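You operate a simulated robot arm through the tools that you are given. There is no shell and no other tool.

The job below is to be done with a simulated two-armed robot. You get a single attempt, and the scene is never put back.

## Task
Jack the motor to 0.00 offset, lock the slide, then shut the guard.
Fine: read the offset screen; free the slide lock before the jack screw knob turns.

It is judged by the outcome, as a careful person would: the job done as asked, and still so three seconds after it is handed in. It fails if anything else is knocked over, pushed out of place, dropped, spilled or broken.

## Robot
Two 7-joint arms with two-finger parallel grippers on one trunk that stands fixed in place. Base frame: the origin is at the foot of the trunk, x ahead of it, y to its left, z up; the work surface is at about z = 850. Lengths are in mm, angles in degrees, forces in N, time in s.
The left shoulder is at [70, 163, 1370], the right one opposite. With the tool pointing down near the work surface each hand reaches from about 240 to 840 mm from the base axis, measured 20 degrees to its own side. Payload 3.43 kg a hand.
Tool frame (each hand has its own): the origin (TCP) lies between the finger pads and is the grasp point; the fingertips stand 34 mm ahead of it; z points along the fingers, y is the line along which they close. Largest opening 128 mm; finger width 24, thickness 12; the body of the gripper, 48 by 130 mm, starts 96 mm behind the TCP.
Orientation is that of the tool frame in the base frame, as a unit quaternion [x, y, z, w]. With the fingers straight down and closing along the base's y, the tool's x points along the base's -x, its y along +y and its z along -z.

## Interface
- The arms move only by the tool play_rows. It takes "left_rows", "right_rows" or both (then of equal length, played together; a hand with none holds still); each is a list of rows, each a list of 6 numbers: the shift along the tool's x, y, z in mm, then the turn, a rotation vector about the tool's x, y, z in degrees. In form: [[dx, dy, dz, rx, ry, rz], ...]. A call has 1 to 20 rows; each row shifts and turns the commanded pose from where the row before left it, along the tool's axes as they then stand. "left_gripper" and "right_gripper" are, for a hand that has rows, the opening, from 0 (shut) to 1 (fully open), set as the call begins (left out, the last holds). A row lasts 0.2 s, in which the tool goes at most 50 mm and 8.6 degrees; a call with a longer step from one row to the next is refused whole, and so is a gripper value outside its range. A pose out of reach is approached as far as the arm can. The call stops where the force on the tool passes 40 N (or 10 N more than at its start, if that is more) or the arm is blocked; 0.2 s more then pass. The fingers move at their own pace (about 153 mm/s each) and stop on an object; they squeeze with about 36 N. The grip force told is the motor's: it shows also when the fingers shut on nothing. Time passes only in rows, and 0.2 s behind the last, so rows that do not move let the fingers close. The reply holds the time, the measured pose of the TCP, the force on the tool along the base axes, the opening and the grip force, in the units named above and with some noise, with the torque about the TCP (base axes, N m) and any sound that the robot's microphone picked up.
- Cameras (640 x 400 px; columns grow to the right, rows downward): "scene" is now at [127, 40.1, 1596.7]; the picture's right is [0.47, -0.88, 0.00], its down [-0.51, -0.27, -0.82] and it looks along [0.72, 0.39, -0.58] (base axes); focal length 325 px, centre (320, 200). "left" rides on the left gripper at [76, 11, -160] in its tool frame; the picture's right is [-0.15, 0.99, 0.00], its down [-0.88, -0.13, -0.46] and it looks along [-0.45, -0.07, 0.89] (tool axes); focal length 234 px, centre (320, 200). "right" rides on the right gripper at [76, -11, -160] in its tool frame; the picture's right is [0.15, 0.99, 0.00], its down [-0.88, 0.13, -0.46] and it looks along [-0.45, 0.07, 0.89] (tool axes); focal length 234 px, centre (320, 200).
- grab_frame(camera): a new picture of that camera. No time passes.
- move_column(by): slides the trunk up (or, below 0, down) by that many mm; the arms and the scene camera ride with it, the base frame stays. It gives what a move gives, with no picture.
- turn_head(pan, tilt): turns the head with the scene camera to pan (to the left, within 86 degrees either way) and tilt (down, from -29 to 69), counted from straight ahead of the robot. It gives what a move gives.
- measure_at(camera, pixels): for up to 12 pixels [column, row] of the newest picture of that camera ("zoom" is the newest enlarged one), the place [x, y, z] in the base frame of the surface seen there, good to about 2 mm. No time passes.
- enlarge(camera, box): a new picture of the part [left, top, right, bottom] of that camera's present view, enlarged. No time passes.
- hand_in(): hands the job in; it is judged then, once.

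Unless the task says otherwise, let go and move clear before handing in.

The tools are called after "Emit:" as name(argument=value, ...) on one line, values as JSON. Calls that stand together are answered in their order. play_rows: Moves the arms, as the interface text tells. Its arguments: {"type":"object","properties":{"left_rows":{"type":"array","items":{"type":"array","items":{"type":"number"}}},"left_gripper":{"type":"number"},"right_rows":{"type":"array","items":{"type":"array","items":{"type":"number"}}},"right_gripper":{"type":"number"}},"required":[]} The other tools are called the same way: move_column (by) slides the trunk up or down; turn_head (pan, tilt) turns the head that bears the scene camera; grab_frame (camera) takes a picture; measure_at (camera, pixels) gives the place of the surface under pixels of a picture; enlarge (camera, box) takes an enlarged picture of a part of a camera's view; hand_in () hands the job in.

At the start:

```text
time_s: 0.0
left_tcp_pos: [432.4, 564.4, 1284.1]
left_tcp_rot: [0.0, 1.0, 0.0, 0.001]
left_force: [-0.5, 0.0, -0.4]
left_wrist_torque: [0.01, 0.04, 0.03]
left_gripper_width: 128.1
left_grasp_force: 0.1
right_tcp_pos: [600.7, 4.3, 1295.8]
right_tcp_rot: [0.0, 1.0, -0.001, -0.001]
right_force: [0.4, 0.0, -0.1]
right_wrist_torque: [0.02, 0.0, 0.0]
right_gripper_width: 128.1
right_grasp_force: 0.1
trunk travel left (down, up): [-850.0, 90.0]
head pan, tilt: [28.3, 35.4]
```

scene: 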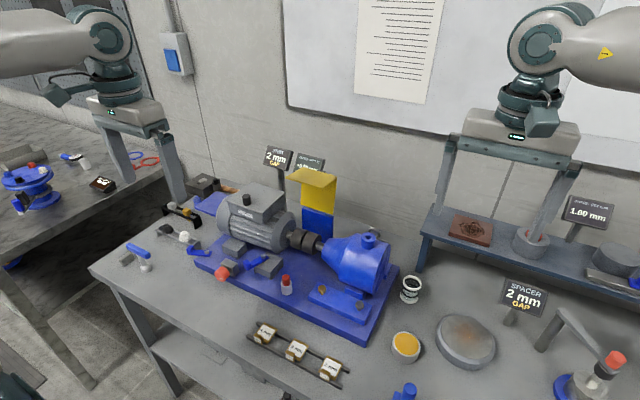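
right: 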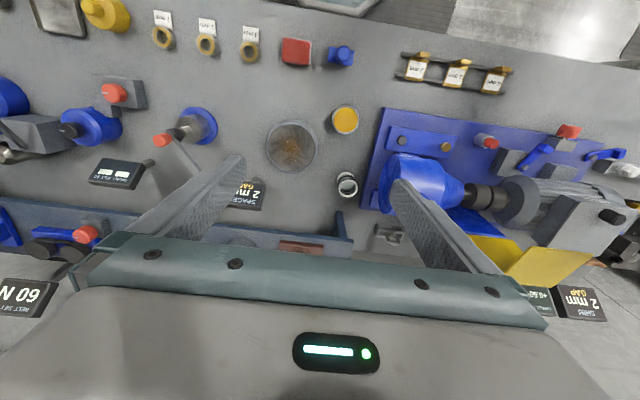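
left: 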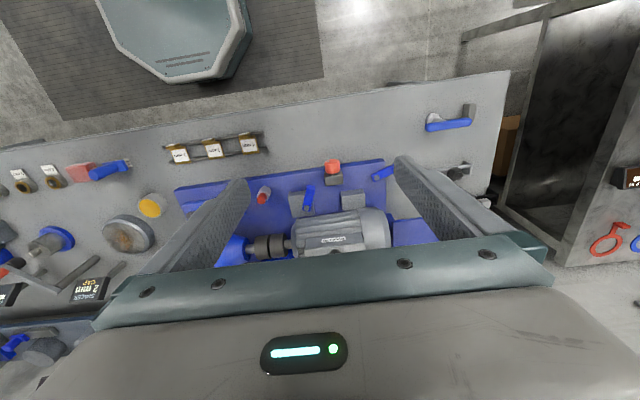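

The scene shows a motor on a blue base around (255,220), a yellow guard at (318,190), a red knob near (222,273) and several blue levers. I'll enlarge these regions to identify the offset screen, the lock and the jack knob.

Emit:
enlarge(camera="scene", box=[180, 140, 420, 290])

Emit:
enlarge(camera="scene", box=[110, 190, 310, 315])

Emit:
enlarge(camera="scene", box=[255, 140, 345, 196])

Emit:
enlarge(camera="left", box=[160, 120, 480, 280])

```text
2.67 times, centred on (300, 215) of scene
```

zoom: 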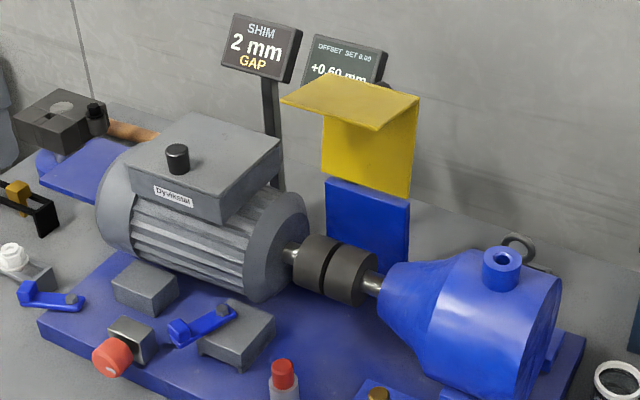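

```text
3.20 times, centred on (210, 252) of scene
```

zoom: 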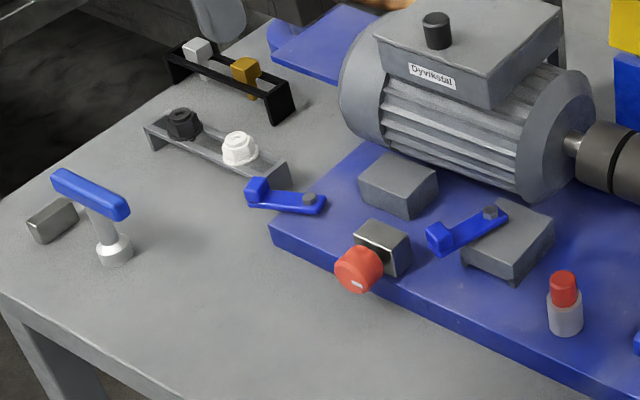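

```text
7.11 times, centred on (300, 168) of scene
```

zoom: 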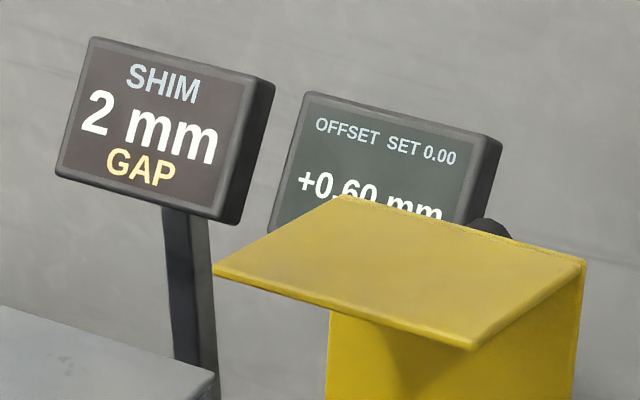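

```text
2.00 times, centred on (320, 200) of left
```

zoom: 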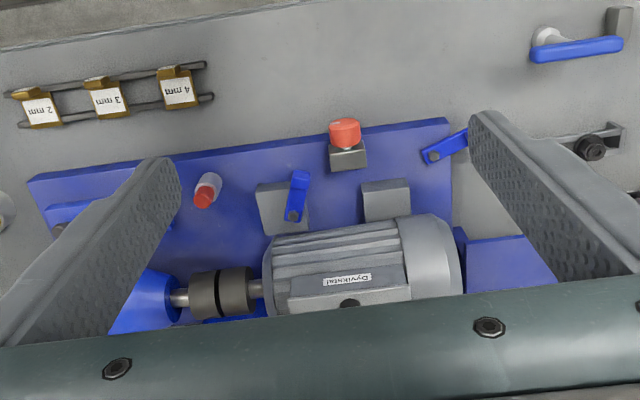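

The offset screen reads +0.60 mm with SET 0.00, and its lower half is hidden by the yellow guard. The red knob is at (222,273), with blue levers near (250,263) and (200,252). I'll measure these parts.

Emit:
measure_at(camera="scene", pixels=[[222, 273], [234, 262], [245, 267], [262, 258], [190, 250], [207, 254], [287, 280], [287, 292], [270, 265], [238, 248], [318, 177], [318, 215]])

Emit:
enlarge(camera="scene", box=[180, 230, 276, 290])

Emit:
enlarge(camera="left", box=[280, 150, 400, 225])

Emit:
enlarge(camera="scene", box=[280, 155, 400, 230])

```text
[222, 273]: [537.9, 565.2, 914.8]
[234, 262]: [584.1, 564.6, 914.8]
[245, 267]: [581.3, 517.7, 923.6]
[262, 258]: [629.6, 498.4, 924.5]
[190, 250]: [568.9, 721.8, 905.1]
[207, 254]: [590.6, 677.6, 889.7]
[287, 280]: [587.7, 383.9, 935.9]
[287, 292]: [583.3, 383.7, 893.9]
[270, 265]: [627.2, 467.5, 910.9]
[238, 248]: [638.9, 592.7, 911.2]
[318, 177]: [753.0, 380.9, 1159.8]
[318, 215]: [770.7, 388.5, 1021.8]
```

```text
6.67 times, centred on (228, 260) of scene
```

zoom: 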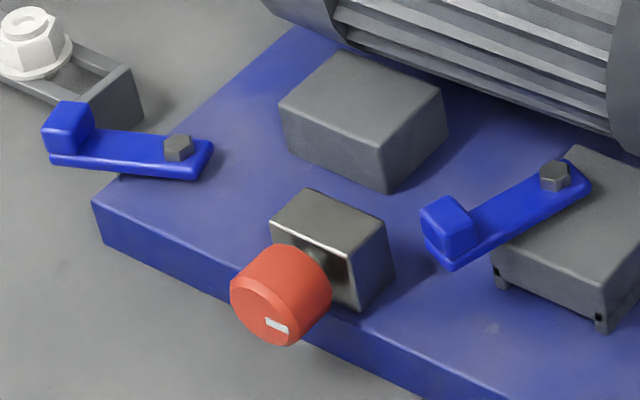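

```text
5.33 times, centred on (340, 188) of left
```

zoom: 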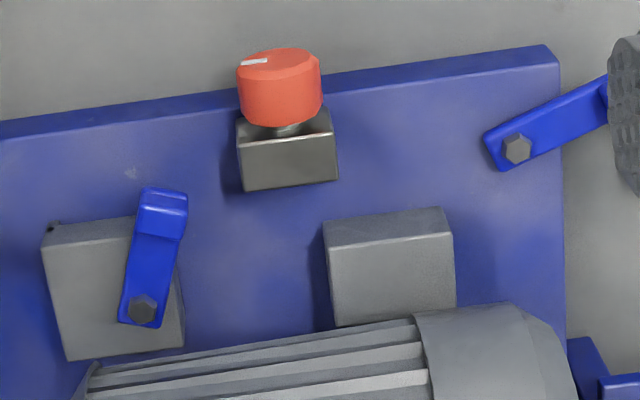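

```text
5.33 times, centred on (340, 192) of scene
```

zoom: 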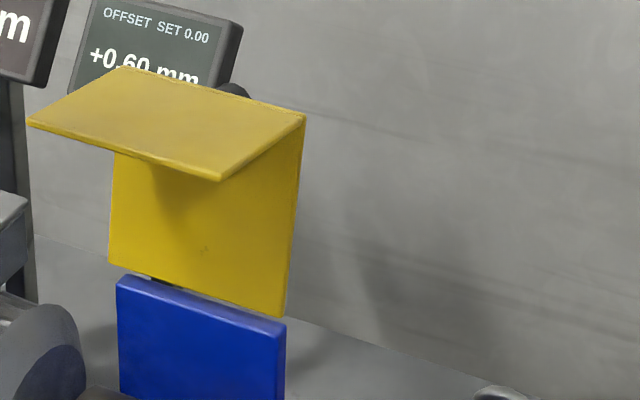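

I measured the knob at about [538,565,915], one lever on the motor foot pivoting near [630,498], and another lever at the base's left end near [590,678]. I need to know which is the slide lock, so I'm moving the left hand camera closer.

Emit:
play_rows(left_rows=[[-17, 0, 46, 0, 0, 0], [-17, 0, 46, 0, 0, 0], [-17, 0, 46, 0, 0, 0], [-17, 0, 46, 0, 0, 0]])

Emit:
grab_frame(camera="left")

Emit:
enlarge(camera="left", box=[200, 60, 440, 210])

```text
time_s: 1.0
left_tcp_pos: [504.9, 565.6, 1098.6]
left_tcp_rot: [0.0, 1.0, 0.0, -0.001]
left_force: [-0.2, -0.7, 0.0]
left_wrist_torque: [0.01, 0.03, 0.01]
left_gripper_width: 128.2
left_grasp_force: 0.0
right_tcp_pos: [603.0, 4.6, 1295.1]
right_tcp_rot: [0.0, 1.0, 0.001, -0.001]
right_force: [0.7, -0.1, 0.1]
right_wrist_torque: [-0.02, 0.04, 0.01]
right_gripper_width: 128.1
right_grasp_force: 0.2
trunk travel left (down, up): [-850.0, 90.0]
head pan, tilt: [28.3, 35.4]
```

```text
taken
```

left: 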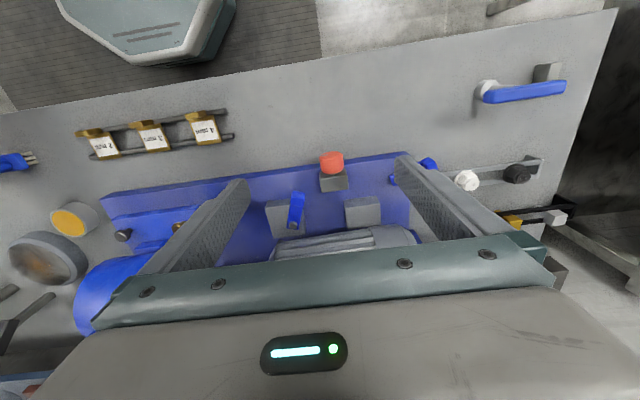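

```text
2.67 times, centred on (320, 135) of left
```

zoom: 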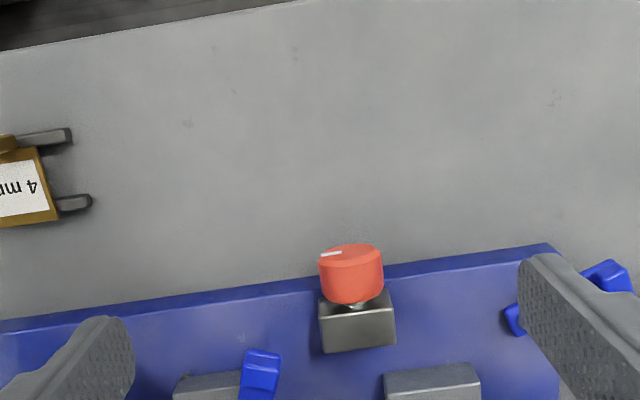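

The left camera shows the knob at (332,162), the foot lever at (295,210) and the base lever at (415,170), but no labels. I'll check the scene camera for further hints on each lever.

Emit:
grab_frame(camera="scene")

Emit:
enlarge(camera="scene", box=[180, 235, 228, 265])

Emit:
enlarge(camera="scene", box=[232, 245, 288, 280])

Emit:
enlarge(camera="scene", box=[270, 260, 390, 335])

Emit:
enlarge(camera="scene", box=[150, 170, 246, 230])

```text
taken
```

scene: 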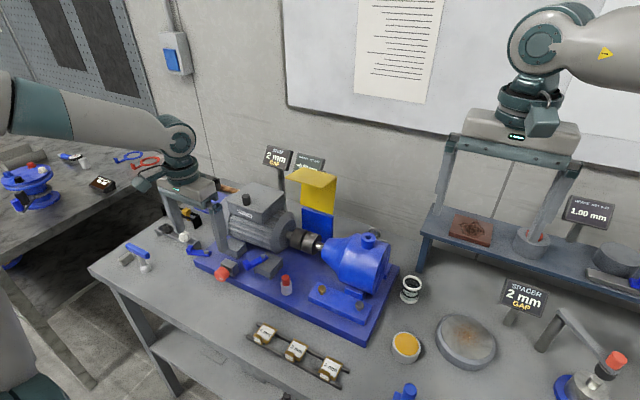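

```text
13.33 times, centred on (204, 250) of scene
```

zoom: 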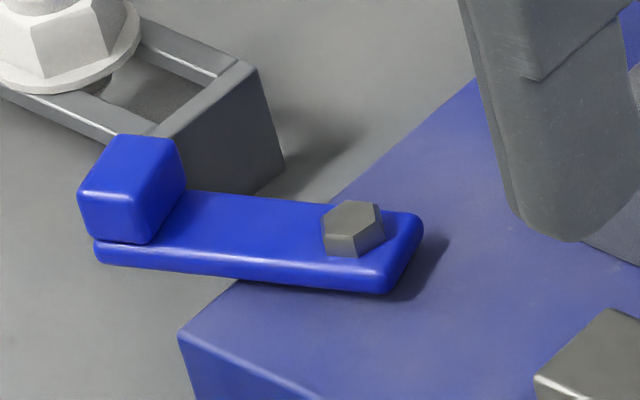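

```text
11.43 times, centred on (260, 262) of scene
```

zoom: 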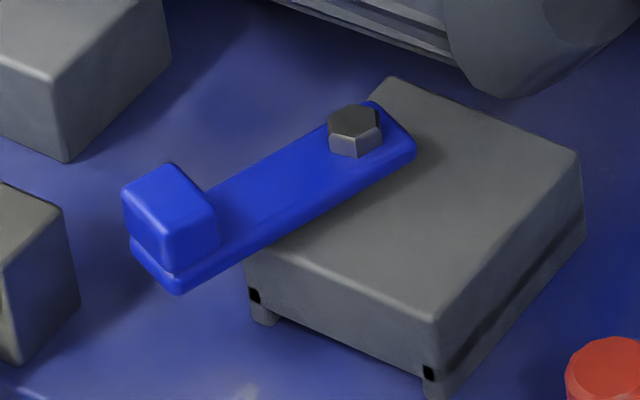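

```text
5.33 times, centred on (330, 298) of scene
```

zoom: 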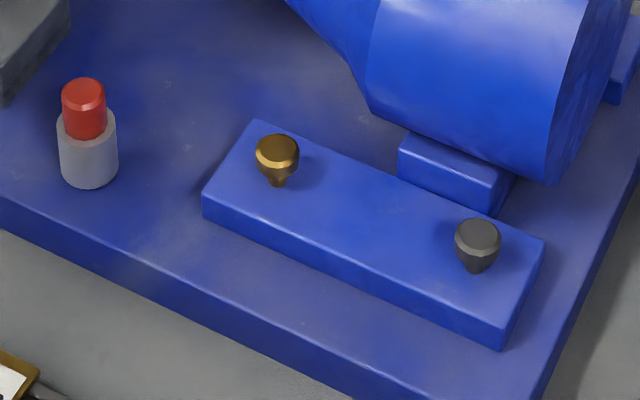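

```text
6.67 times, centred on (198, 200) of scene
```

zoom: 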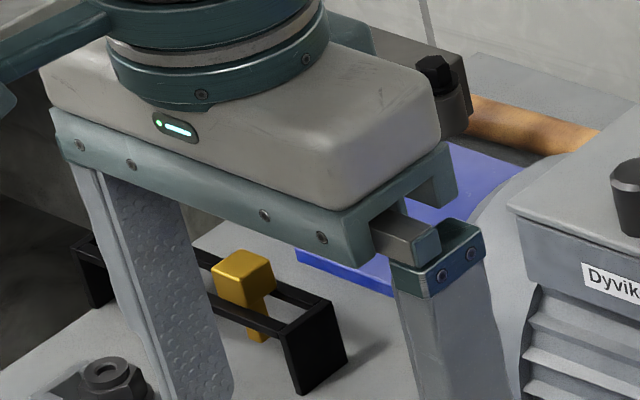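

The foot lever sits over a slotted foot (the shim clamp), so the base-plate lever at (197,252) looks like the slide lock for the motor. I'll measure its geometry precisely, and the knob's as well.

Emit:
enlarge(camera="scene", box=[180, 235, 228, 265])

Emit:
measure_at(camera="zoom", pixels=[[138, 158], [120, 215], [165, 205], [350, 215], [345, 242], [390, 270], [110, 255], [250, 230], [195, 360], [560, 390], [230, 90], [60, 90]])

Emit:
enlarge(camera="scene", box=[200, 250, 248, 280])

Emit:
measure_at(camera="zoom", pixels=[[300, 250], [250, 300], [360, 300], [300, 350], [280, 340], [320, 200], [450, 130], [400, 100], [500, 180], [480, 250], [300, 310], [260, 230]])

```text
13.33 times, centred on (204, 250) of scene
```

zoom: 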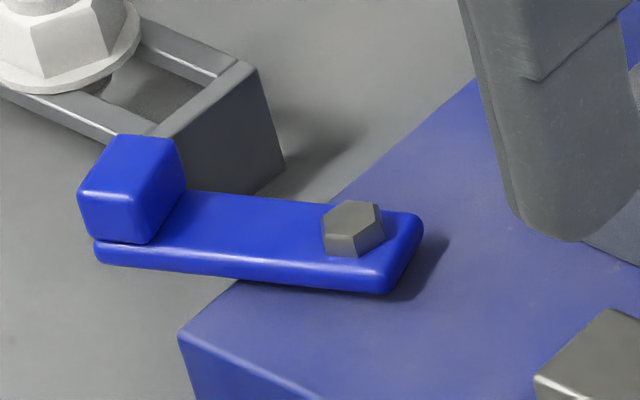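

```text
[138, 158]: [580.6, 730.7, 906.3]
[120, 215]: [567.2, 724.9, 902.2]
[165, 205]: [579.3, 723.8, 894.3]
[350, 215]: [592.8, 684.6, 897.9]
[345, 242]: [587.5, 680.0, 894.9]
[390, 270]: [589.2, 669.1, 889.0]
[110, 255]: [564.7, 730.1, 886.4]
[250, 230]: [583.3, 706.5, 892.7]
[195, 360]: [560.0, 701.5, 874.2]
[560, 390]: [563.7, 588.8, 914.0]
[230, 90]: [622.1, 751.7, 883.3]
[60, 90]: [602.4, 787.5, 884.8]
```

```text
13.33 times, centred on (224, 265) of scene
```

zoom: 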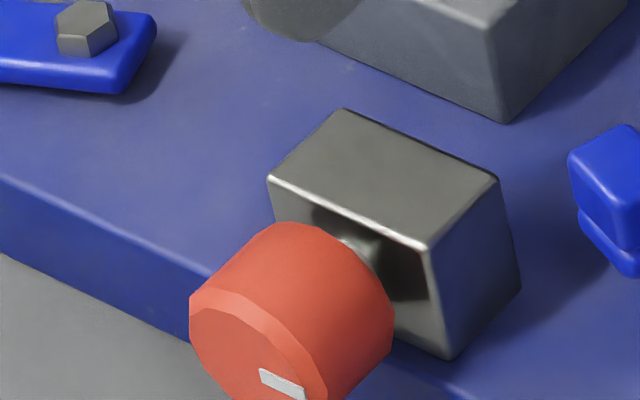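

```text
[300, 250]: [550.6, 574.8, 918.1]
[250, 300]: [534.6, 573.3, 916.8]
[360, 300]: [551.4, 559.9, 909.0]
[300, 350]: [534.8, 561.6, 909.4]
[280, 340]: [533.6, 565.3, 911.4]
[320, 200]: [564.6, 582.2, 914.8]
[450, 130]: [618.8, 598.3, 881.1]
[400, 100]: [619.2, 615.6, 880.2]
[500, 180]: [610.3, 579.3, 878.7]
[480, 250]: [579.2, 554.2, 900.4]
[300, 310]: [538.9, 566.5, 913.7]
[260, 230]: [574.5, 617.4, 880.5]
```

The lock lever pivots near [592,682] with its handle block near [574,728], top about z 906. I'll measure the base plate edges to get its yaw, and check the foot lever and the guard geometry.

Emit:
measure_at(camera="scene", pixels=[[200, 268], [240, 290], [280, 312], [320, 333], [355, 341], [395, 272], [287, 275], [205, 225], [370, 240], [300, 237], [315, 243], [330, 247]])

Emit:
enlarge(camera="scene", box=[280, 150, 360, 250])

Emit:
measure_at(camera="zoom", pixels=[[150, 130], [230, 80], [300, 170], [345, 100], [250, 250], [350, 240], [250, 300], [350, 310], [260, 185], [345, 200], [330, 160], [160, 40]])

```text
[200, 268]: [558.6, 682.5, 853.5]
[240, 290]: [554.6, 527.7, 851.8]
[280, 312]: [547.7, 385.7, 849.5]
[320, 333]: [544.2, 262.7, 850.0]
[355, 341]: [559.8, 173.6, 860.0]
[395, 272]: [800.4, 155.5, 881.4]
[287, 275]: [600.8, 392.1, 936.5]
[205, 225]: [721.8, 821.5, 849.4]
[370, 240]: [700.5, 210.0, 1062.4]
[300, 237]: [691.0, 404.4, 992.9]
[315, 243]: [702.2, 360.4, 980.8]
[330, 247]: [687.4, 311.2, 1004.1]
```

```text
4.00 times, centred on (320, 200) of scene
```

zoom: 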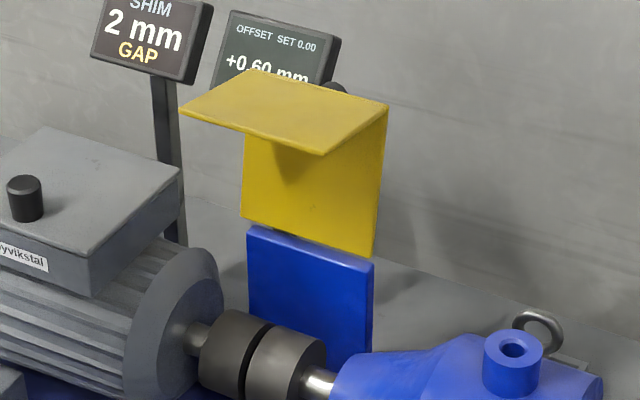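

```text
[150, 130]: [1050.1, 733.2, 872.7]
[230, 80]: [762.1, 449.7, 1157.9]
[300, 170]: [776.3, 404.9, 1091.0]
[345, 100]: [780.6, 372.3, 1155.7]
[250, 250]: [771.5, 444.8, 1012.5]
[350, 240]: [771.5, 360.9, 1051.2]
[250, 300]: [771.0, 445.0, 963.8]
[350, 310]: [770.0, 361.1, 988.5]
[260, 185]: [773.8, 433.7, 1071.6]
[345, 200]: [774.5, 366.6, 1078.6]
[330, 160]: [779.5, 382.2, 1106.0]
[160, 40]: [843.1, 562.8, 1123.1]
```

The base is yawed only about 2°. The guard pivots on the blue post near x≈771, y 361–445 and leans slightly backwards while open. I'll move the left hand over the lock lever to view it and its surroundings before touching it.

Emit:
play_rows(left_rows=[[-9, 35, 12, 0, 0, 0], [-9, 35, 12, 0, 0, 0], [-9, 35, 12, 0, 0, 0], [-9, 35, 12, 0, 0, 0]])

Emit:
grab_frame(camera="left")

Emit:
enlarge(camera="left", box=[230, 90, 410, 210])

Emit:
enlarge(camera="scene", box=[160, 220, 256, 280])

```text
time_s: 2.0
left_tcp_pos: [536.1, 706.6, 1050.1]
left_tcp_rot: [0.0, 1.0, -0.002, -0.001]
left_force: [0.2, 0.0, 0.3]
left_wrist_torque: [0.02, 0.0, 0.01]
left_gripper_width: 127.9
left_grasp_force: 0.0
right_tcp_pos: [602.2, 4.6, 1296.8]
right_tcp_rot: [0.001, 1.0, -0.001, 0.0]
right_force: [-0.6, 1.5, -0.8]
right_wrist_torque: [-0.06, -0.01, -0.02]
right_gripper_width: 128.2
right_grasp_force: 0.0
trunk travel left (down, up): [-850.0, 90.0]
head pan, tilt: [28.3, 35.4]
```

```text
taken
```

left: 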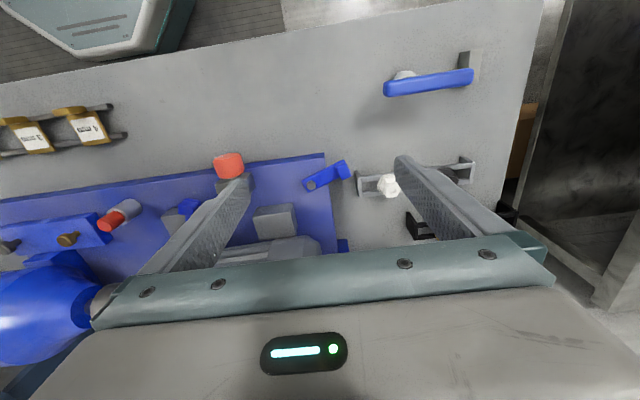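

```text
3.33 times, centred on (320, 150) of left
```

zoom: 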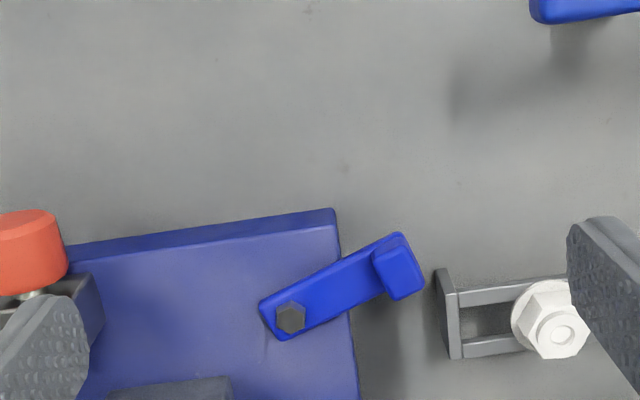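

```text
6.67 times, centred on (208, 250) of scene
```

zoom: 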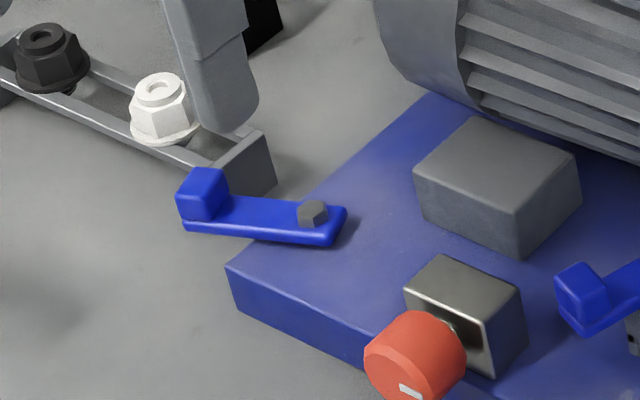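

The left view shows the lever clearly: bolt at zoom (290,318), handle at (400,265), with the nut tray beginning just to its right. I'll measure these precisely.

Emit:
enlarge(camera="left", box=[230, 90, 410, 210])

Emit:
measure_at(camera="zoom", pixels=[[290, 318], [400, 270], [398, 235], [422, 280], [395, 298], [375, 255], [440, 275], [455, 355], [334, 215], [345, 300], [160, 230], [200, 300]])

Emit:
measure_at(camera="left", pixels=[[229, 165], [218, 160], [240, 160], [229, 156], [229, 175], [240, 182], [190, 205], [165, 214], [270, 222], [298, 226], [330, 195], [357, 195]])

```text
3.33 times, centred on (320, 150) of left
```

zoom: 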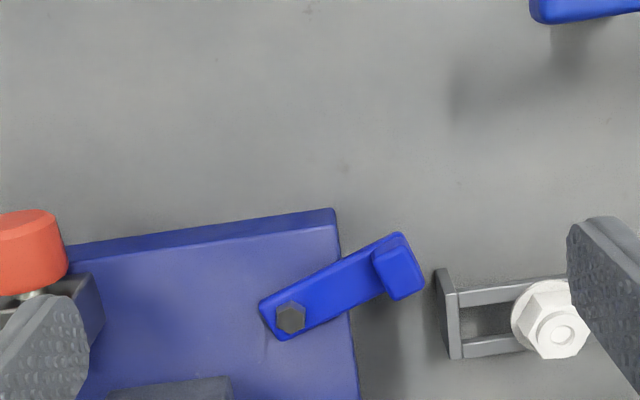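

```text
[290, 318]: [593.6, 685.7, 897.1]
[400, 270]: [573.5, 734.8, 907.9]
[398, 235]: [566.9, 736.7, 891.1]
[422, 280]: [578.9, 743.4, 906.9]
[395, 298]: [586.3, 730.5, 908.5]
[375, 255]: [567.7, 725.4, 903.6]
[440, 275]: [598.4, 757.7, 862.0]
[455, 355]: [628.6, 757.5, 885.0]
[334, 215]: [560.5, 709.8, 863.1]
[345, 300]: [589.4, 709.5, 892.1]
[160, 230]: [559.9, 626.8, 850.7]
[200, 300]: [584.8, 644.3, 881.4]
```

```text
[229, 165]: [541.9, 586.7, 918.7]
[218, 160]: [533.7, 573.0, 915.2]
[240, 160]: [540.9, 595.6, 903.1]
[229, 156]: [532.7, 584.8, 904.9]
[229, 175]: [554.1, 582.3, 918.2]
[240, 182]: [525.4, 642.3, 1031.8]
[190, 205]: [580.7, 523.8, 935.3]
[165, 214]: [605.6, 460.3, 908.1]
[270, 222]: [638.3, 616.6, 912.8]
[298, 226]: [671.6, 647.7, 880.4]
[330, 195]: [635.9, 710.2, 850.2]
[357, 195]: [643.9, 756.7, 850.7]
```

The handle block is centred near [575,735] with its top at z≈908, the pivot is near [593,685], and the tray starts at y≈757. I'll close the left gripper and lower its tips to the near side of the handle, then test gently which way the lever moves.

Emit:
play_rows(left_rows=[[-3, 10, 0, 0, 0, 0], [-3, 10, 0, 0, 0, 0], [-2, 8, 0, 0, 0, 0], [0, 0, 40, 0, 0, 0], [0, 0, 40, 0, 0, 0], [0, 0, 30, 0, 0, 0], [0, 0, 17, 0, 0, 0]], left_gripper=0)

Emit:
grab_frame(camera="left")

Emit:
enlarge(camera="scene", box=[160, 210, 256, 270])

```text
time_s: 3.6
left_tcp_pos: [525.4, 718.2, 975.6]
left_tcp_rot: [0.0, 1.0, 0.0, 0.001]
left_force: [1.5, -0.5, -0.6]
left_wrist_torque: [0.02, -0.01, 0.03]
left_gripper_width: 0.0
left_grasp_force: 32.7
left hand out of reach, approached as far as the arm can: row 5, 6, 7
right_tcp_pos: [601.5, 3.7, 1297.0]
right_tcp_rot: [0.0, 1.0, 0.0, -0.001]
right_force: [0.0, -0.3, -1.1]
right_wrist_torque: [-0.02, 0.01, 0.0]
right_gripper_width: 128.0
right_grasp_force: 0.0
trunk travel left (down, up): [-850.0, 90.0]
head pan, tilt: [28.3, 35.4]
```

```text
taken
```

left: 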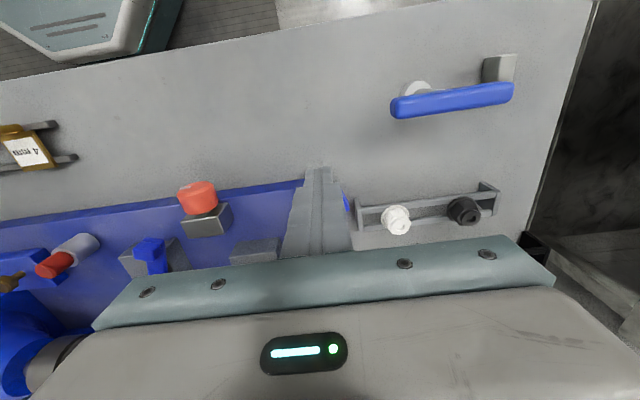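

```text
6.67 times, centred on (208, 240) of scene
```

zoom: 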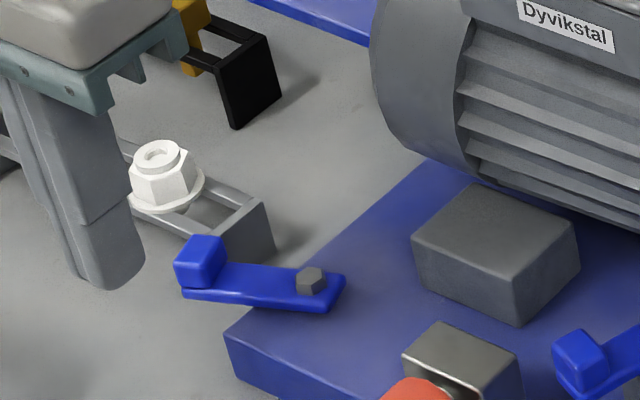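

The left arm ran out of reach at z 975 with the trunk this high, so I need to lower the trunk. I'll raise the left hand first and check what lies under the right hand.

Emit:
play_rows(left_rows=[[0, 0, -45, 0, 0, 0], [0, 0, -45, 0, 0, 0], [0, 0, -45, 0, 0, 0], [0, 0, -45, 0, 0, 0], [0, 0, -45, 0, 0, 0]])

Emit:
grab_frame(camera="scene")

Emit:
grab_frame(camera="right")

Emit:
measure_at(camera="scene", pixels=[[470, 228], [590, 210], [525, 296], [530, 240], [610, 260], [430, 235], [560, 320], [612, 360], [465, 340], [405, 350], [585, 390], [410, 290]])

Emit:
measure_at(camera="right", pixels=[[290, 145], [346, 183], [240, 195], [200, 125], [115, 170], [345, 120], [160, 140], [340, 55], [297, 50], [180, 210], [60, 120], [110, 95]])

```text
time_s: 4.8
left_tcp_pos: [523.8, 717.8, 1202.0]
left_tcp_rot: [0.001, 1.0, 0.001, 0.0]
left_force: [0.1, -0.1, -0.1]
left_wrist_torque: [0.01, -0.04, 0.0]
left_gripper_width: 0.0
left_grasp_force: 33.1
right_tcp_pos: [599.9, 3.3, 1296.3]
right_tcp_rot: [0.0, 1.0, 0.0, 0.001]
right_force: [-0.5, -0.1, -0.7]
right_wrist_torque: [0.01, -0.01, -0.01]
right_gripper_width: 128.2
right_grasp_force: 0.1
trunk travel left (down, up): [-850.0, 90.0]
head pan, tilt: [28.3, 35.4]
```

```text
taken
```

scene: 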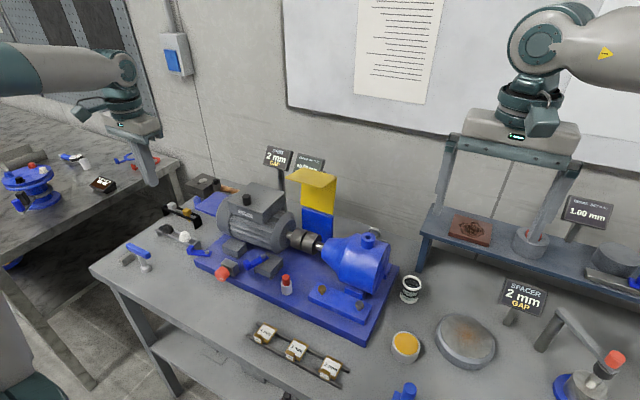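

```text
taken
```

right: 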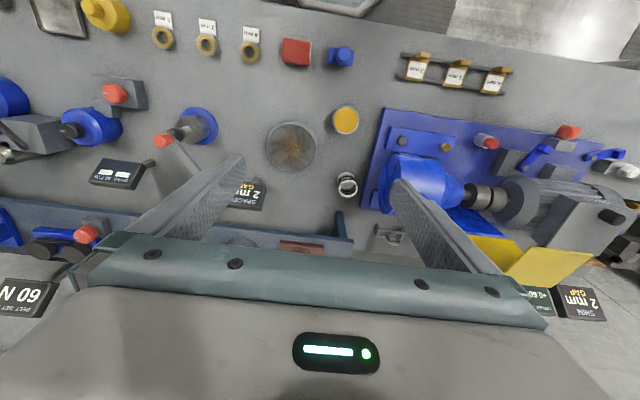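

```text
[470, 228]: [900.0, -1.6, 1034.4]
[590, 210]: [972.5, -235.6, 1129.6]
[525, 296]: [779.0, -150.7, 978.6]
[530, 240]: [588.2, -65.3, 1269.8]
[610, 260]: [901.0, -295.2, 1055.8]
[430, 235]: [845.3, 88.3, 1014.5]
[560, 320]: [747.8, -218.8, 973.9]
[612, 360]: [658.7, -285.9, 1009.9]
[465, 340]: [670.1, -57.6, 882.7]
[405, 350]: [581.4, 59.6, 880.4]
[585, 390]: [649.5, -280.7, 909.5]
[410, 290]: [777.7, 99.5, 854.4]
```

```text
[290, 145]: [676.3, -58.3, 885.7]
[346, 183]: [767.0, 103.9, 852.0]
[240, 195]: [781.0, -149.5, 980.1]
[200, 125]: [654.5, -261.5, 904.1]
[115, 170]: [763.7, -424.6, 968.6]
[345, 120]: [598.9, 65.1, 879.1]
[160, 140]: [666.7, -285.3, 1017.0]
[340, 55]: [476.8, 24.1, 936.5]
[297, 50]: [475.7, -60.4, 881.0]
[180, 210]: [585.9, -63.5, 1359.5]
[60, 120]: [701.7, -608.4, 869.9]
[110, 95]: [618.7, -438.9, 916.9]
```

Nothing under the right hand rises above z≈940, so the trunk can come down safely. First I'll measure the offset screen's position, to be sure I can still read it afterwards.

Emit:
measure_at(camera="scene", pixels=[[300, 155], [320, 160], [305, 166], [275, 155], [300, 172], [335, 178], [292, 178], [313, 187], [322, 171], [318, 207], [305, 207], [330, 215]])

Emit:
move_column(by=-200)

Emit:
grab_frame(camera="scene")

```text
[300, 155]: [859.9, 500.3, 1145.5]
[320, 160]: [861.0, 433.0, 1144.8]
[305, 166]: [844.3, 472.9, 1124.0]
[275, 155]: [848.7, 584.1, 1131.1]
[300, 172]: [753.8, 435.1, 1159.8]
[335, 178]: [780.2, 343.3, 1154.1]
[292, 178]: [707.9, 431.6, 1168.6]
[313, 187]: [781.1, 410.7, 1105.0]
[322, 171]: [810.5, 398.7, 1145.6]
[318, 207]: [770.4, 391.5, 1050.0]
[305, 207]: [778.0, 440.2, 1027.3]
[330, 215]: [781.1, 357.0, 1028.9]
```

```text
time_s: 7.0
left_tcp_pos: [525.1, 718.3, 1000.9]
left_tcp_rot: [0.001, 1.0, 0.0, 0.001]
left_force: [-1.0, 0.5, 0.0]
left_wrist_torque: [-0.02, -0.03, -0.01]
left_gripper_width: 0.1
left_grasp_force: 32.8
right_tcp_pos: [600.8, 4.5, 1095.8]
right_tcp_rot: [0.0, 1.0, 0.0, 0.0]
right_force: [-0.1, -0.3, -0.6]
right_wrist_torque: [0.0, -0.03, -0.01]
right_gripper_width: 128.1
right_grasp_force: 0.0
trunk travel left (down, up): [-650.0, 290.0]
head pan, tilt: [28.3, 35.4]
```

```text
taken
```

scene: 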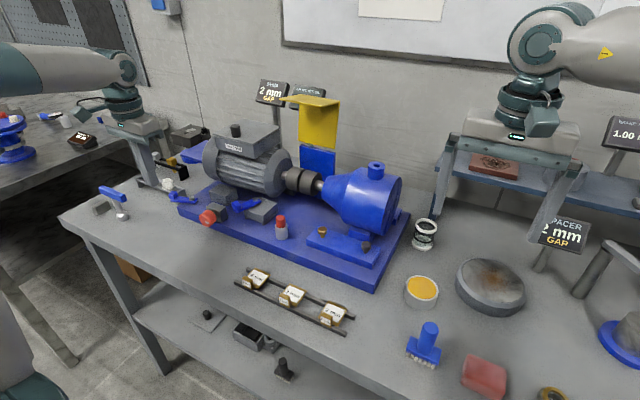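

The trunk is down 200 mm and the left TCP is at [525,718,1001]. I'll check whether the offset screen near (308,92) is still legible past the guard.

Emit:
enlarge(camera="scene", box=[250, 70, 346, 130])

Emit:
enlarge(camera="scene", box=[140, 170, 236, 230])

```text
6.67 times, centred on (298, 100) of scene
```

zoom: 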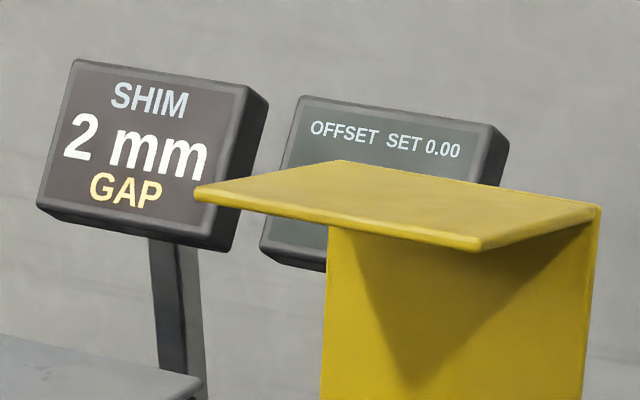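

```text
6.67 times, centred on (188, 200) of scene
```

zoom: 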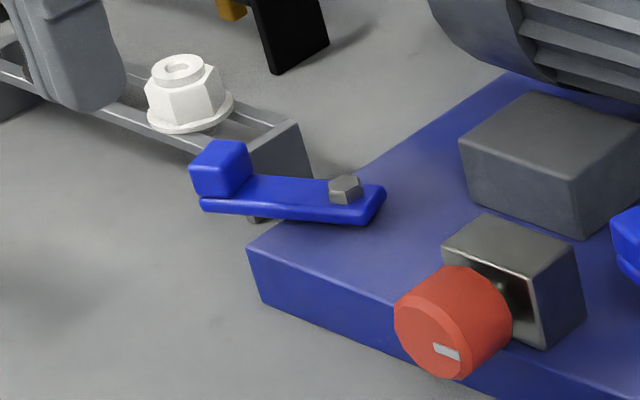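

The reading itself is hidden from this height, so I'll use the right hand's camera for it later. Now I'll bring the left tips beside the near face of the lock handle and raise the right hand back up so it can act as the reader.

Emit:
play_rows(left_rows=[[-10, 9, 0, 0, 0, 0], [-10, 8, 0, 0, 0, 0], [0, 0, 30, 0, 0, 0], [0, 0, 25, 0, 0, 0], [0, 0, 23, 0, 0, 0]], left_gripper=0, right_rows=[[0, 0, -45, 0, 0, 0], [0, 0, -45, 0, 0, 0], [0, 0, -45, 0, 0, 0], [0, 0, -45, 0, 0, 0], [0, 0, -20, 0, 0, 0]])

Emit:
grab_frame(camera="left")

Emit:
grab_frame(camera="right")

Emit:
enlarge(camera="scene", box=[140, 160, 252, 230])

Emit:
enlarge(camera="right", box=[496, 260, 624, 340])

```text
time_s: 8.2
left_tcp_pos: [541.7, 737.0, 922.8]
left_tcp_rot: [0.0, 1.0, 0.0, 0.0]
left_force: [-1.0, -0.1, -0.2]
left_wrist_torque: [-0.01, 0.01, 0.0]
left_gripper_width: 0.0
left_grasp_force: 33.2
right_tcp_pos: [602.5, 6.5, 1297.3]
right_tcp_rot: [0.0, 1.0, 0.0, 0.0]
right_force: [0.1, 0.8, -0.3]
right_wrist_torque: [-0.02, -0.02, 0.01]
right_gripper_width: 127.9
right_grasp_force: 0.0
trunk travel left (down, up): [-650.0, 290.0]
head pan, tilt: [28.3, 35.4]
```

```text
taken
```

left: 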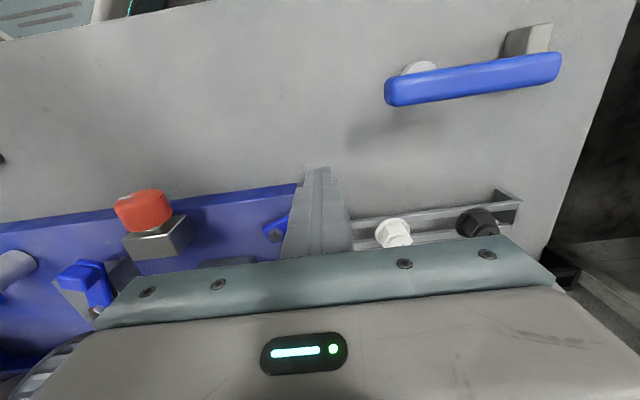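

```text
taken
```

right: 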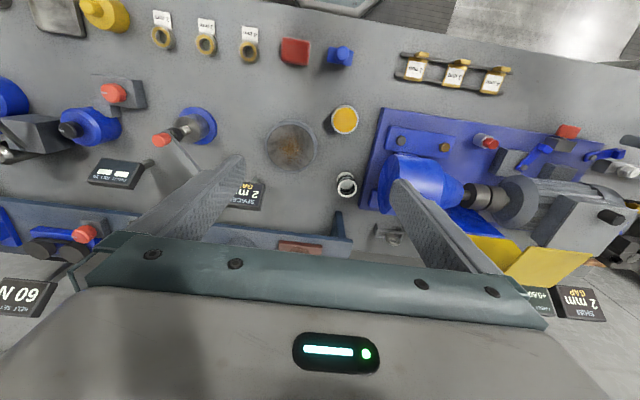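

```text
5.71 times, centred on (196, 195) of scene
```

zoom: 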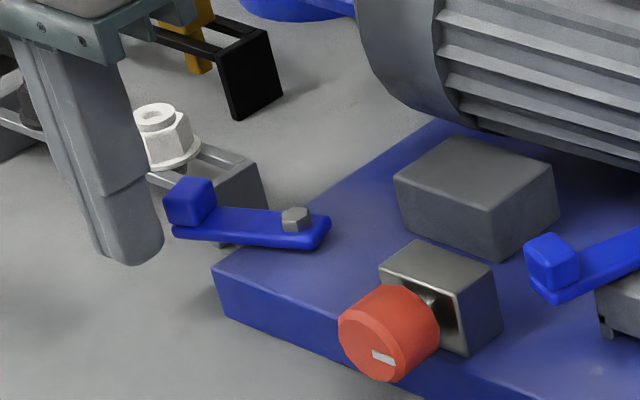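

```text
5.00 times, centred on (560, 300) of right
```

zoom: 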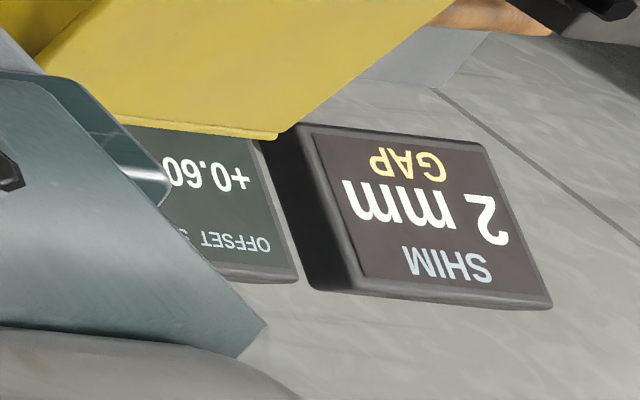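

The right camera now reads "+0.60" legibly (upside-down, near zoom (210,172)), and the left tips sit at [542,737,889] just in front of the lock handle. I'll push gently along +x to see if the lever swings that way.

Emit:
play_rows(left_rows=[[-4, 0, 0, 0, 0, 0], [-4, 0, 0, 0, 0, 0], [-4, 0, 0, 0, 0, 0], [-2, 0, 0, 0, 0, 0], [-2, 0, 0, 0, 0, 0], [-2, 0, 0, 0, 0, 0]])

Emit:
enlarge(camera="scene", box=[140, 160, 252, 230])

```text
time_s: 9.6
left_tcp_pos: [553.5, 735.4, 920.0]
left_tcp_rot: [-0.001, 1.0, 0.001, -0.009]
left_force: [-29.8, 6.0, 10.9]
left_wrist_torque: [0.05, 0.33, 0.15]
left_gripper_width: 0.0
left_grasp_force: 33.1
right_tcp_pos: [599.6, 2.5, 1297.7]
right_tcp_rot: [0.001, 1.0, 0.001, 0.002]
right_force: [0.4, -0.3, 0.2]
right_wrist_torque: [0.02, 0.03, -0.01]
right_gripper_width: 128.1
right_grasp_force: 0.0
trunk travel left (down, up): [-650.0, 290.0]
head pan, tilt: [28.3, 35.4]
stopped in row 6 (left hand): the force on the tool passed its limit at 42 N (the readings are from after the stop); the commanded pose is now the measured one
```

```text
5.71 times, centred on (196, 195) of scene
```

zoom: 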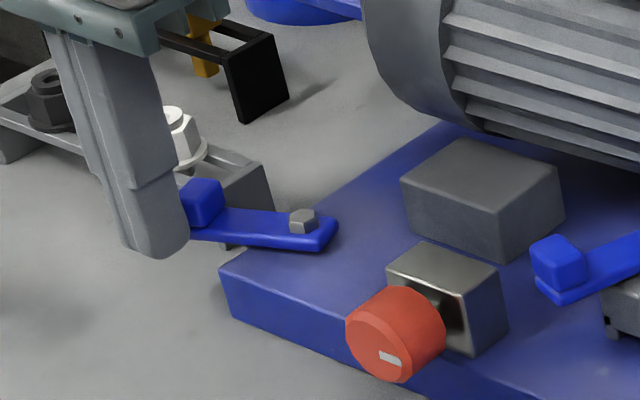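

The lever didn't move and the force hit the limit, so that side is a stop. I'll back off, hop over the handle and push it from the far side toward the robot instead.

Emit:
play_rows(left_rows=[[6, 0, 0, 0, 0, 0], [0, 0, -30, 0, 0, 0], [0, 0, -30, 0, 0, 0], [-29, 0, 0, 0, 0, 0], [-29, -1, 0, 0, 0, 0], [0, 0, 15, 0, 0, 0], [0, 0, 15, 0, 0, 0], [0, 0, 10, 0, 0, 0]])

Emit:
grab_frame(camera="left")

Emit:
enlarge(camera="scene", box=[140, 150, 252, 220])

```text
time_s: 11.4
left_tcp_pos: [613.7, 732.9, 938.4]
left_tcp_rot: [0.0, 1.0, 0.0, -0.005]
left_force: [0.4, 0.2, -0.1]
left_wrist_torque: [0.03, 0.02, 0.01]
left_gripper_width: 0.3
left_grasp_force: 33.0
right_tcp_pos: [603.4, 3.8, 1295.4]
right_tcp_rot: [0.001, 1.0, -0.001, 0.0]
right_force: [-0.3, -0.5, 0.8]
right_wrist_torque: [-0.01, -0.01, -0.01]
right_gripper_width: 127.9
right_grasp_force: 0.1
trunk travel left (down, up): [-650.0, 290.0]
head pan, tilt: [28.3, 35.4]
```

```text
taken
```

left: 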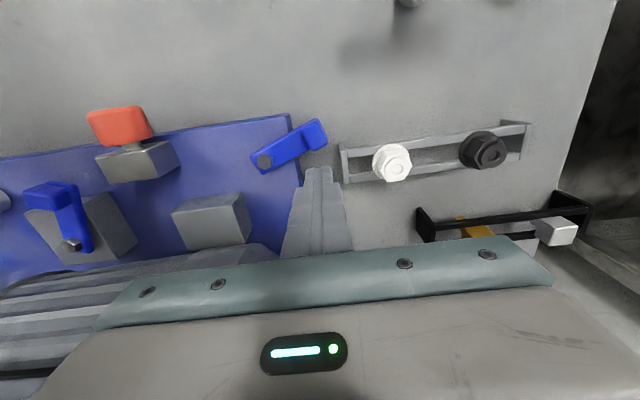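

```text
5.71 times, centred on (196, 185) of scene
```

zoom: 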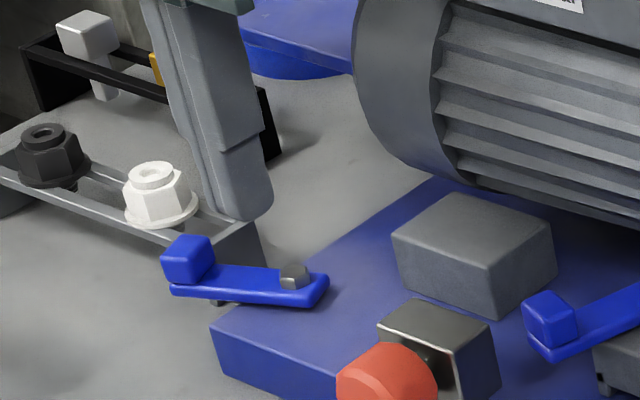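

The tips are now on the far side of the handle at [614,733], clear of the tray at y≥757. I'll lower to handle level and push gently toward the robot.

Emit:
play_rows(left_rows=[[0, 0, 8, 0, 0, 0], [0, 0, 7, 0, 0, 0], [5, 0, 0, 0, 0, 0], [5, 0, 0, 0, 0, 0], [4, 0, 0, 0, 0, 0], [4, 0, 0, 0, 0, 0], [4, 0, 0, 0, 0, 0]])

Emit:
enlarge(camera="scene", box=[140, 150, 252, 220])

```text
time_s: 13.0
left_tcp_pos: [590.2, 735.0, 924.4]
left_tcp_rot: [0.002, 1.0, 0.0, -0.007]
left_force: [0.1, -0.1, -1.6]
left_wrist_torque: [0.02, -0.06, -0.01]
left_gripper_width: 0.0
left_grasp_force: 33.4
right_tcp_pos: [602.2, 4.7, 1295.4]
right_tcp_rot: [0.001, 1.0, 0.0, 0.0]
right_force: [0.0, 0.6, 0.9]
right_wrist_torque: [-0.04, 0.01, -0.01]
right_gripper_width: 128.0
right_grasp_force: 0.0
trunk travel left (down, up): [-650.0, 290.0]
head pan, tilt: [28.3, 35.4]
```

```text
5.71 times, centred on (196, 185) of scene
```

zoom: 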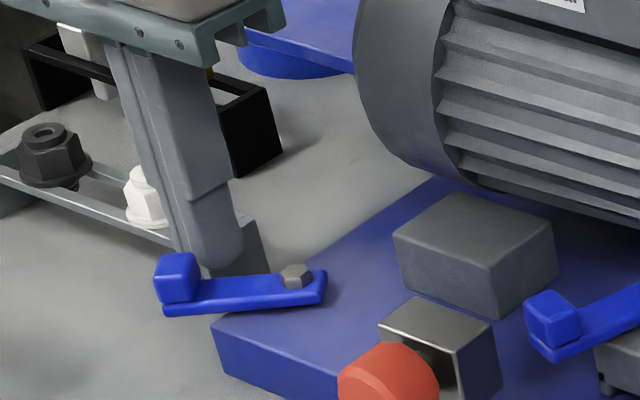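

The handle moved toward the robot with little force, so this is the freeing direction. I'll keep following the arc around the pivot.

Emit:
play_rows(left_rows=[[6, 0.5, 0, 0, 0, 0], [5, -1, 0, 0, 0, 0], [4, -1, 0, 0, 0, 0], [4, -1.5, 0, 0, 0, 0], [4, -2, 0, 0, 0, 0], [4, -2.5, 0, 0, 0, 0], [3, -2.5, 0, 0, 0, 0]])

Emit:
enlarge(camera="scene", box=[140, 150, 252, 220])

```text
time_s: 14.6
left_tcp_pos: [557.7, 724.8, 925.0]
left_tcp_rot: [0.002, 1.0, -0.001, -0.007]
left_force: [1.4, 0.3, -0.3]
left_wrist_torque: [0.01, 0.0, -0.03]
left_gripper_width: 0.1
left_grasp_force: 33.1
right_tcp_pos: [602.7, 4.4, 1295.8]
right_tcp_rot: [0.003, 1.0, 0.0, 0.001]
right_force: [0.5, 0.2, 0.8]
right_wrist_torque: [-0.03, -0.02, 0.01]
right_gripper_width: 127.9
right_grasp_force: 0.1
trunk travel left (down, up): [-650.0, 290.0]
head pan, tilt: [28.3, 35.4]
```

```text
5.71 times, centred on (196, 185) of scene
```

zoom: 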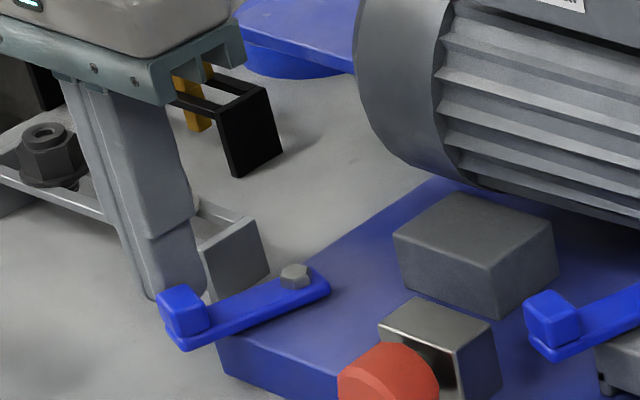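

The lever is swinging freely, now at roughly 150°. I'll continue along the arc until it meets its stop.

Emit:
play_rows(left_rows=[[3, -3, 0, 0, 0, 0], [3, -3.5, 0, 0, 0, 0], [2, -3.5, 0, 0, 0, 0], [2, -3.5, 0, 0, 0, 0], [1.5, -3.5, 0, 0, 0, 0]])

Emit:
enlarge(camera="scene", box=[140, 150, 252, 220])

```text
time_s: 15.8
left_tcp_pos: [547.5, 707.9, 925.4]
left_tcp_rot: [0.0, 1.0, -0.001, -0.007]
left_force: [0.0, -0.9, 0.9]
left_wrist_torque: [0.0, 0.01, 0.02]
left_gripper_width: 0.2
left_grasp_force: 33.3
right_tcp_pos: [601.9, 3.9, 1296.1]
right_tcp_rot: [0.002, 1.0, -0.001, 0.0]
right_force: [0.2, 0.8, 0.6]
right_wrist_torque: [0.01, -0.02, 0.03]
right_gripper_width: 127.9
right_grasp_force: 0.0
trunk travel left (down, up): [-650.0, 290.0]
head pan, tilt: [28.3, 35.4]
```

```text
5.71 times, centred on (196, 185) of scene
```

zoom: 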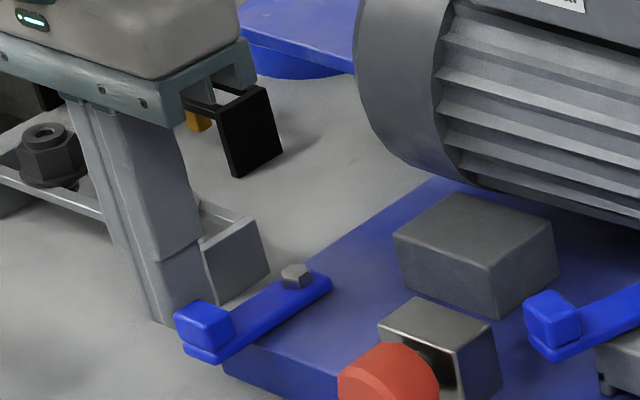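

The lever now points nearly toward the robot. I'll push a bit further to find its stop.

Emit:
play_rows(left_rows=[[1, -3.5, 0, 0, 0, 0], [0.5, -3.5, 0, 0, 0, 0], [0, -3.5, 0, 0, 0, 0], [0, -3.5, 0, 0, 0, 0]])

Emit:
enlarge(camera="scene", box=[140, 150, 252, 220])

```text
time_s: 16.6
left_tcp_pos: [548.2, 704.9, 924.4]
left_tcp_rot: [-0.003, 1.0, 0.007, -0.003]
left_force: [0.1, 24.0, 1.7]
left_wrist_torque: [0.57, -0.06, 0.04]
left_gripper_width: 0.0
left_grasp_force: 32.7
right_tcp_pos: [601.8, 4.9, 1295.3]
right_tcp_rot: [0.002, 1.0, -0.001, 0.0]
right_force: [0.5, -1.4, -0.6]
right_wrist_torque: [-0.02, -0.02, 0.0]
right_gripper_width: 128.1
right_grasp_force: 0.0
trunk travel left (down, up): [-650.0, 290.0]
head pan, tilt: [28.3, 35.4]
stopped in row 3 (left hand): the force on the tool passed its limit at 44 N (the readings are from after the stop); the commanded pose is now the measured one
```

```text
5.71 times, centred on (196, 185) of scene
```

zoom: 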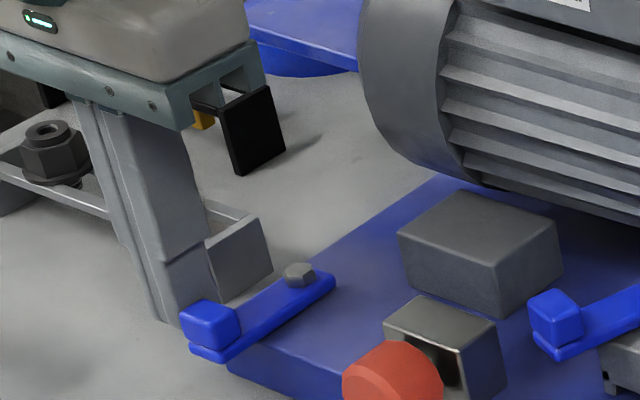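

The lever hit its stop pointing toward the robot, so the slide lock should now be free. I'll back off, rise, and move over the knob to measure it from above.

Emit:
play_rows(left_rows=[[0, 6, 0, 0, 0, 0], [0, 4, -30, 0, 0, 0], [0, 0, -45, 0, 0, 0], [0, 0, -45, 0, 0, 0], [10, -45, 0, 0, 0, 0], [10, -45, 0, 0, 0, 0], [5, -40, 0, 0, 0, 0]], left_gripper=0.6)

Emit:
grab_frame(camera="left")

Emit:
grab_frame(camera="scene")

```text
time_s: 16.9
left_tcp_pos: [546.3, 724.0, 924.4]
left_tcp_rot: [-0.008, 1.0, 0.015, 0.002]
left_force: [3.0, 66.4, 22.5]
left_wrist_torque: [0.8, -0.15, 0.2]
left_gripper_width: 38.6
left_grasp_force: 0.0
right_tcp_pos: [600.0, 12.6, 1297.7]
right_tcp_rot: [0.002, 1.0, -0.004, -0.001]
right_force: [0.0, 0.0, 0.0]
right_wrist_torque: [-0.06, -0.01, 0.01]
right_gripper_width: 127.8
right_grasp_force: 0.1
trunk travel left (down, up): [-650.0, 290.0]
head pan, tilt: [28.3, 35.4]
stopped in row 1 (left hand): the force on the tool passed its limit at 47 N (the readings are from after the stop); the commanded pose is now the measured one
```

```text
taken
```

left: 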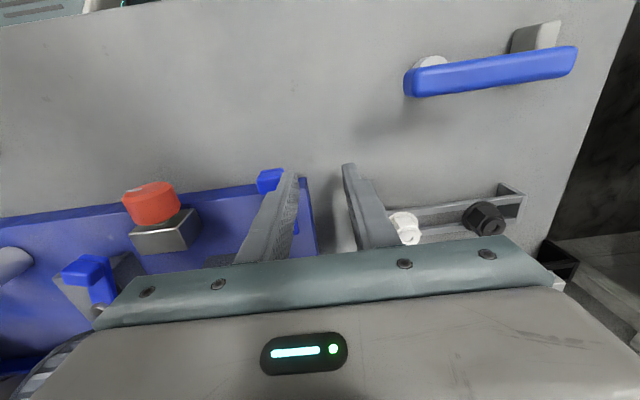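

```text
taken
```

scene: 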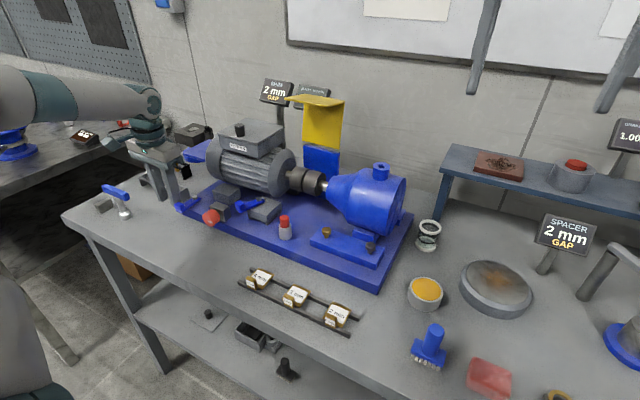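

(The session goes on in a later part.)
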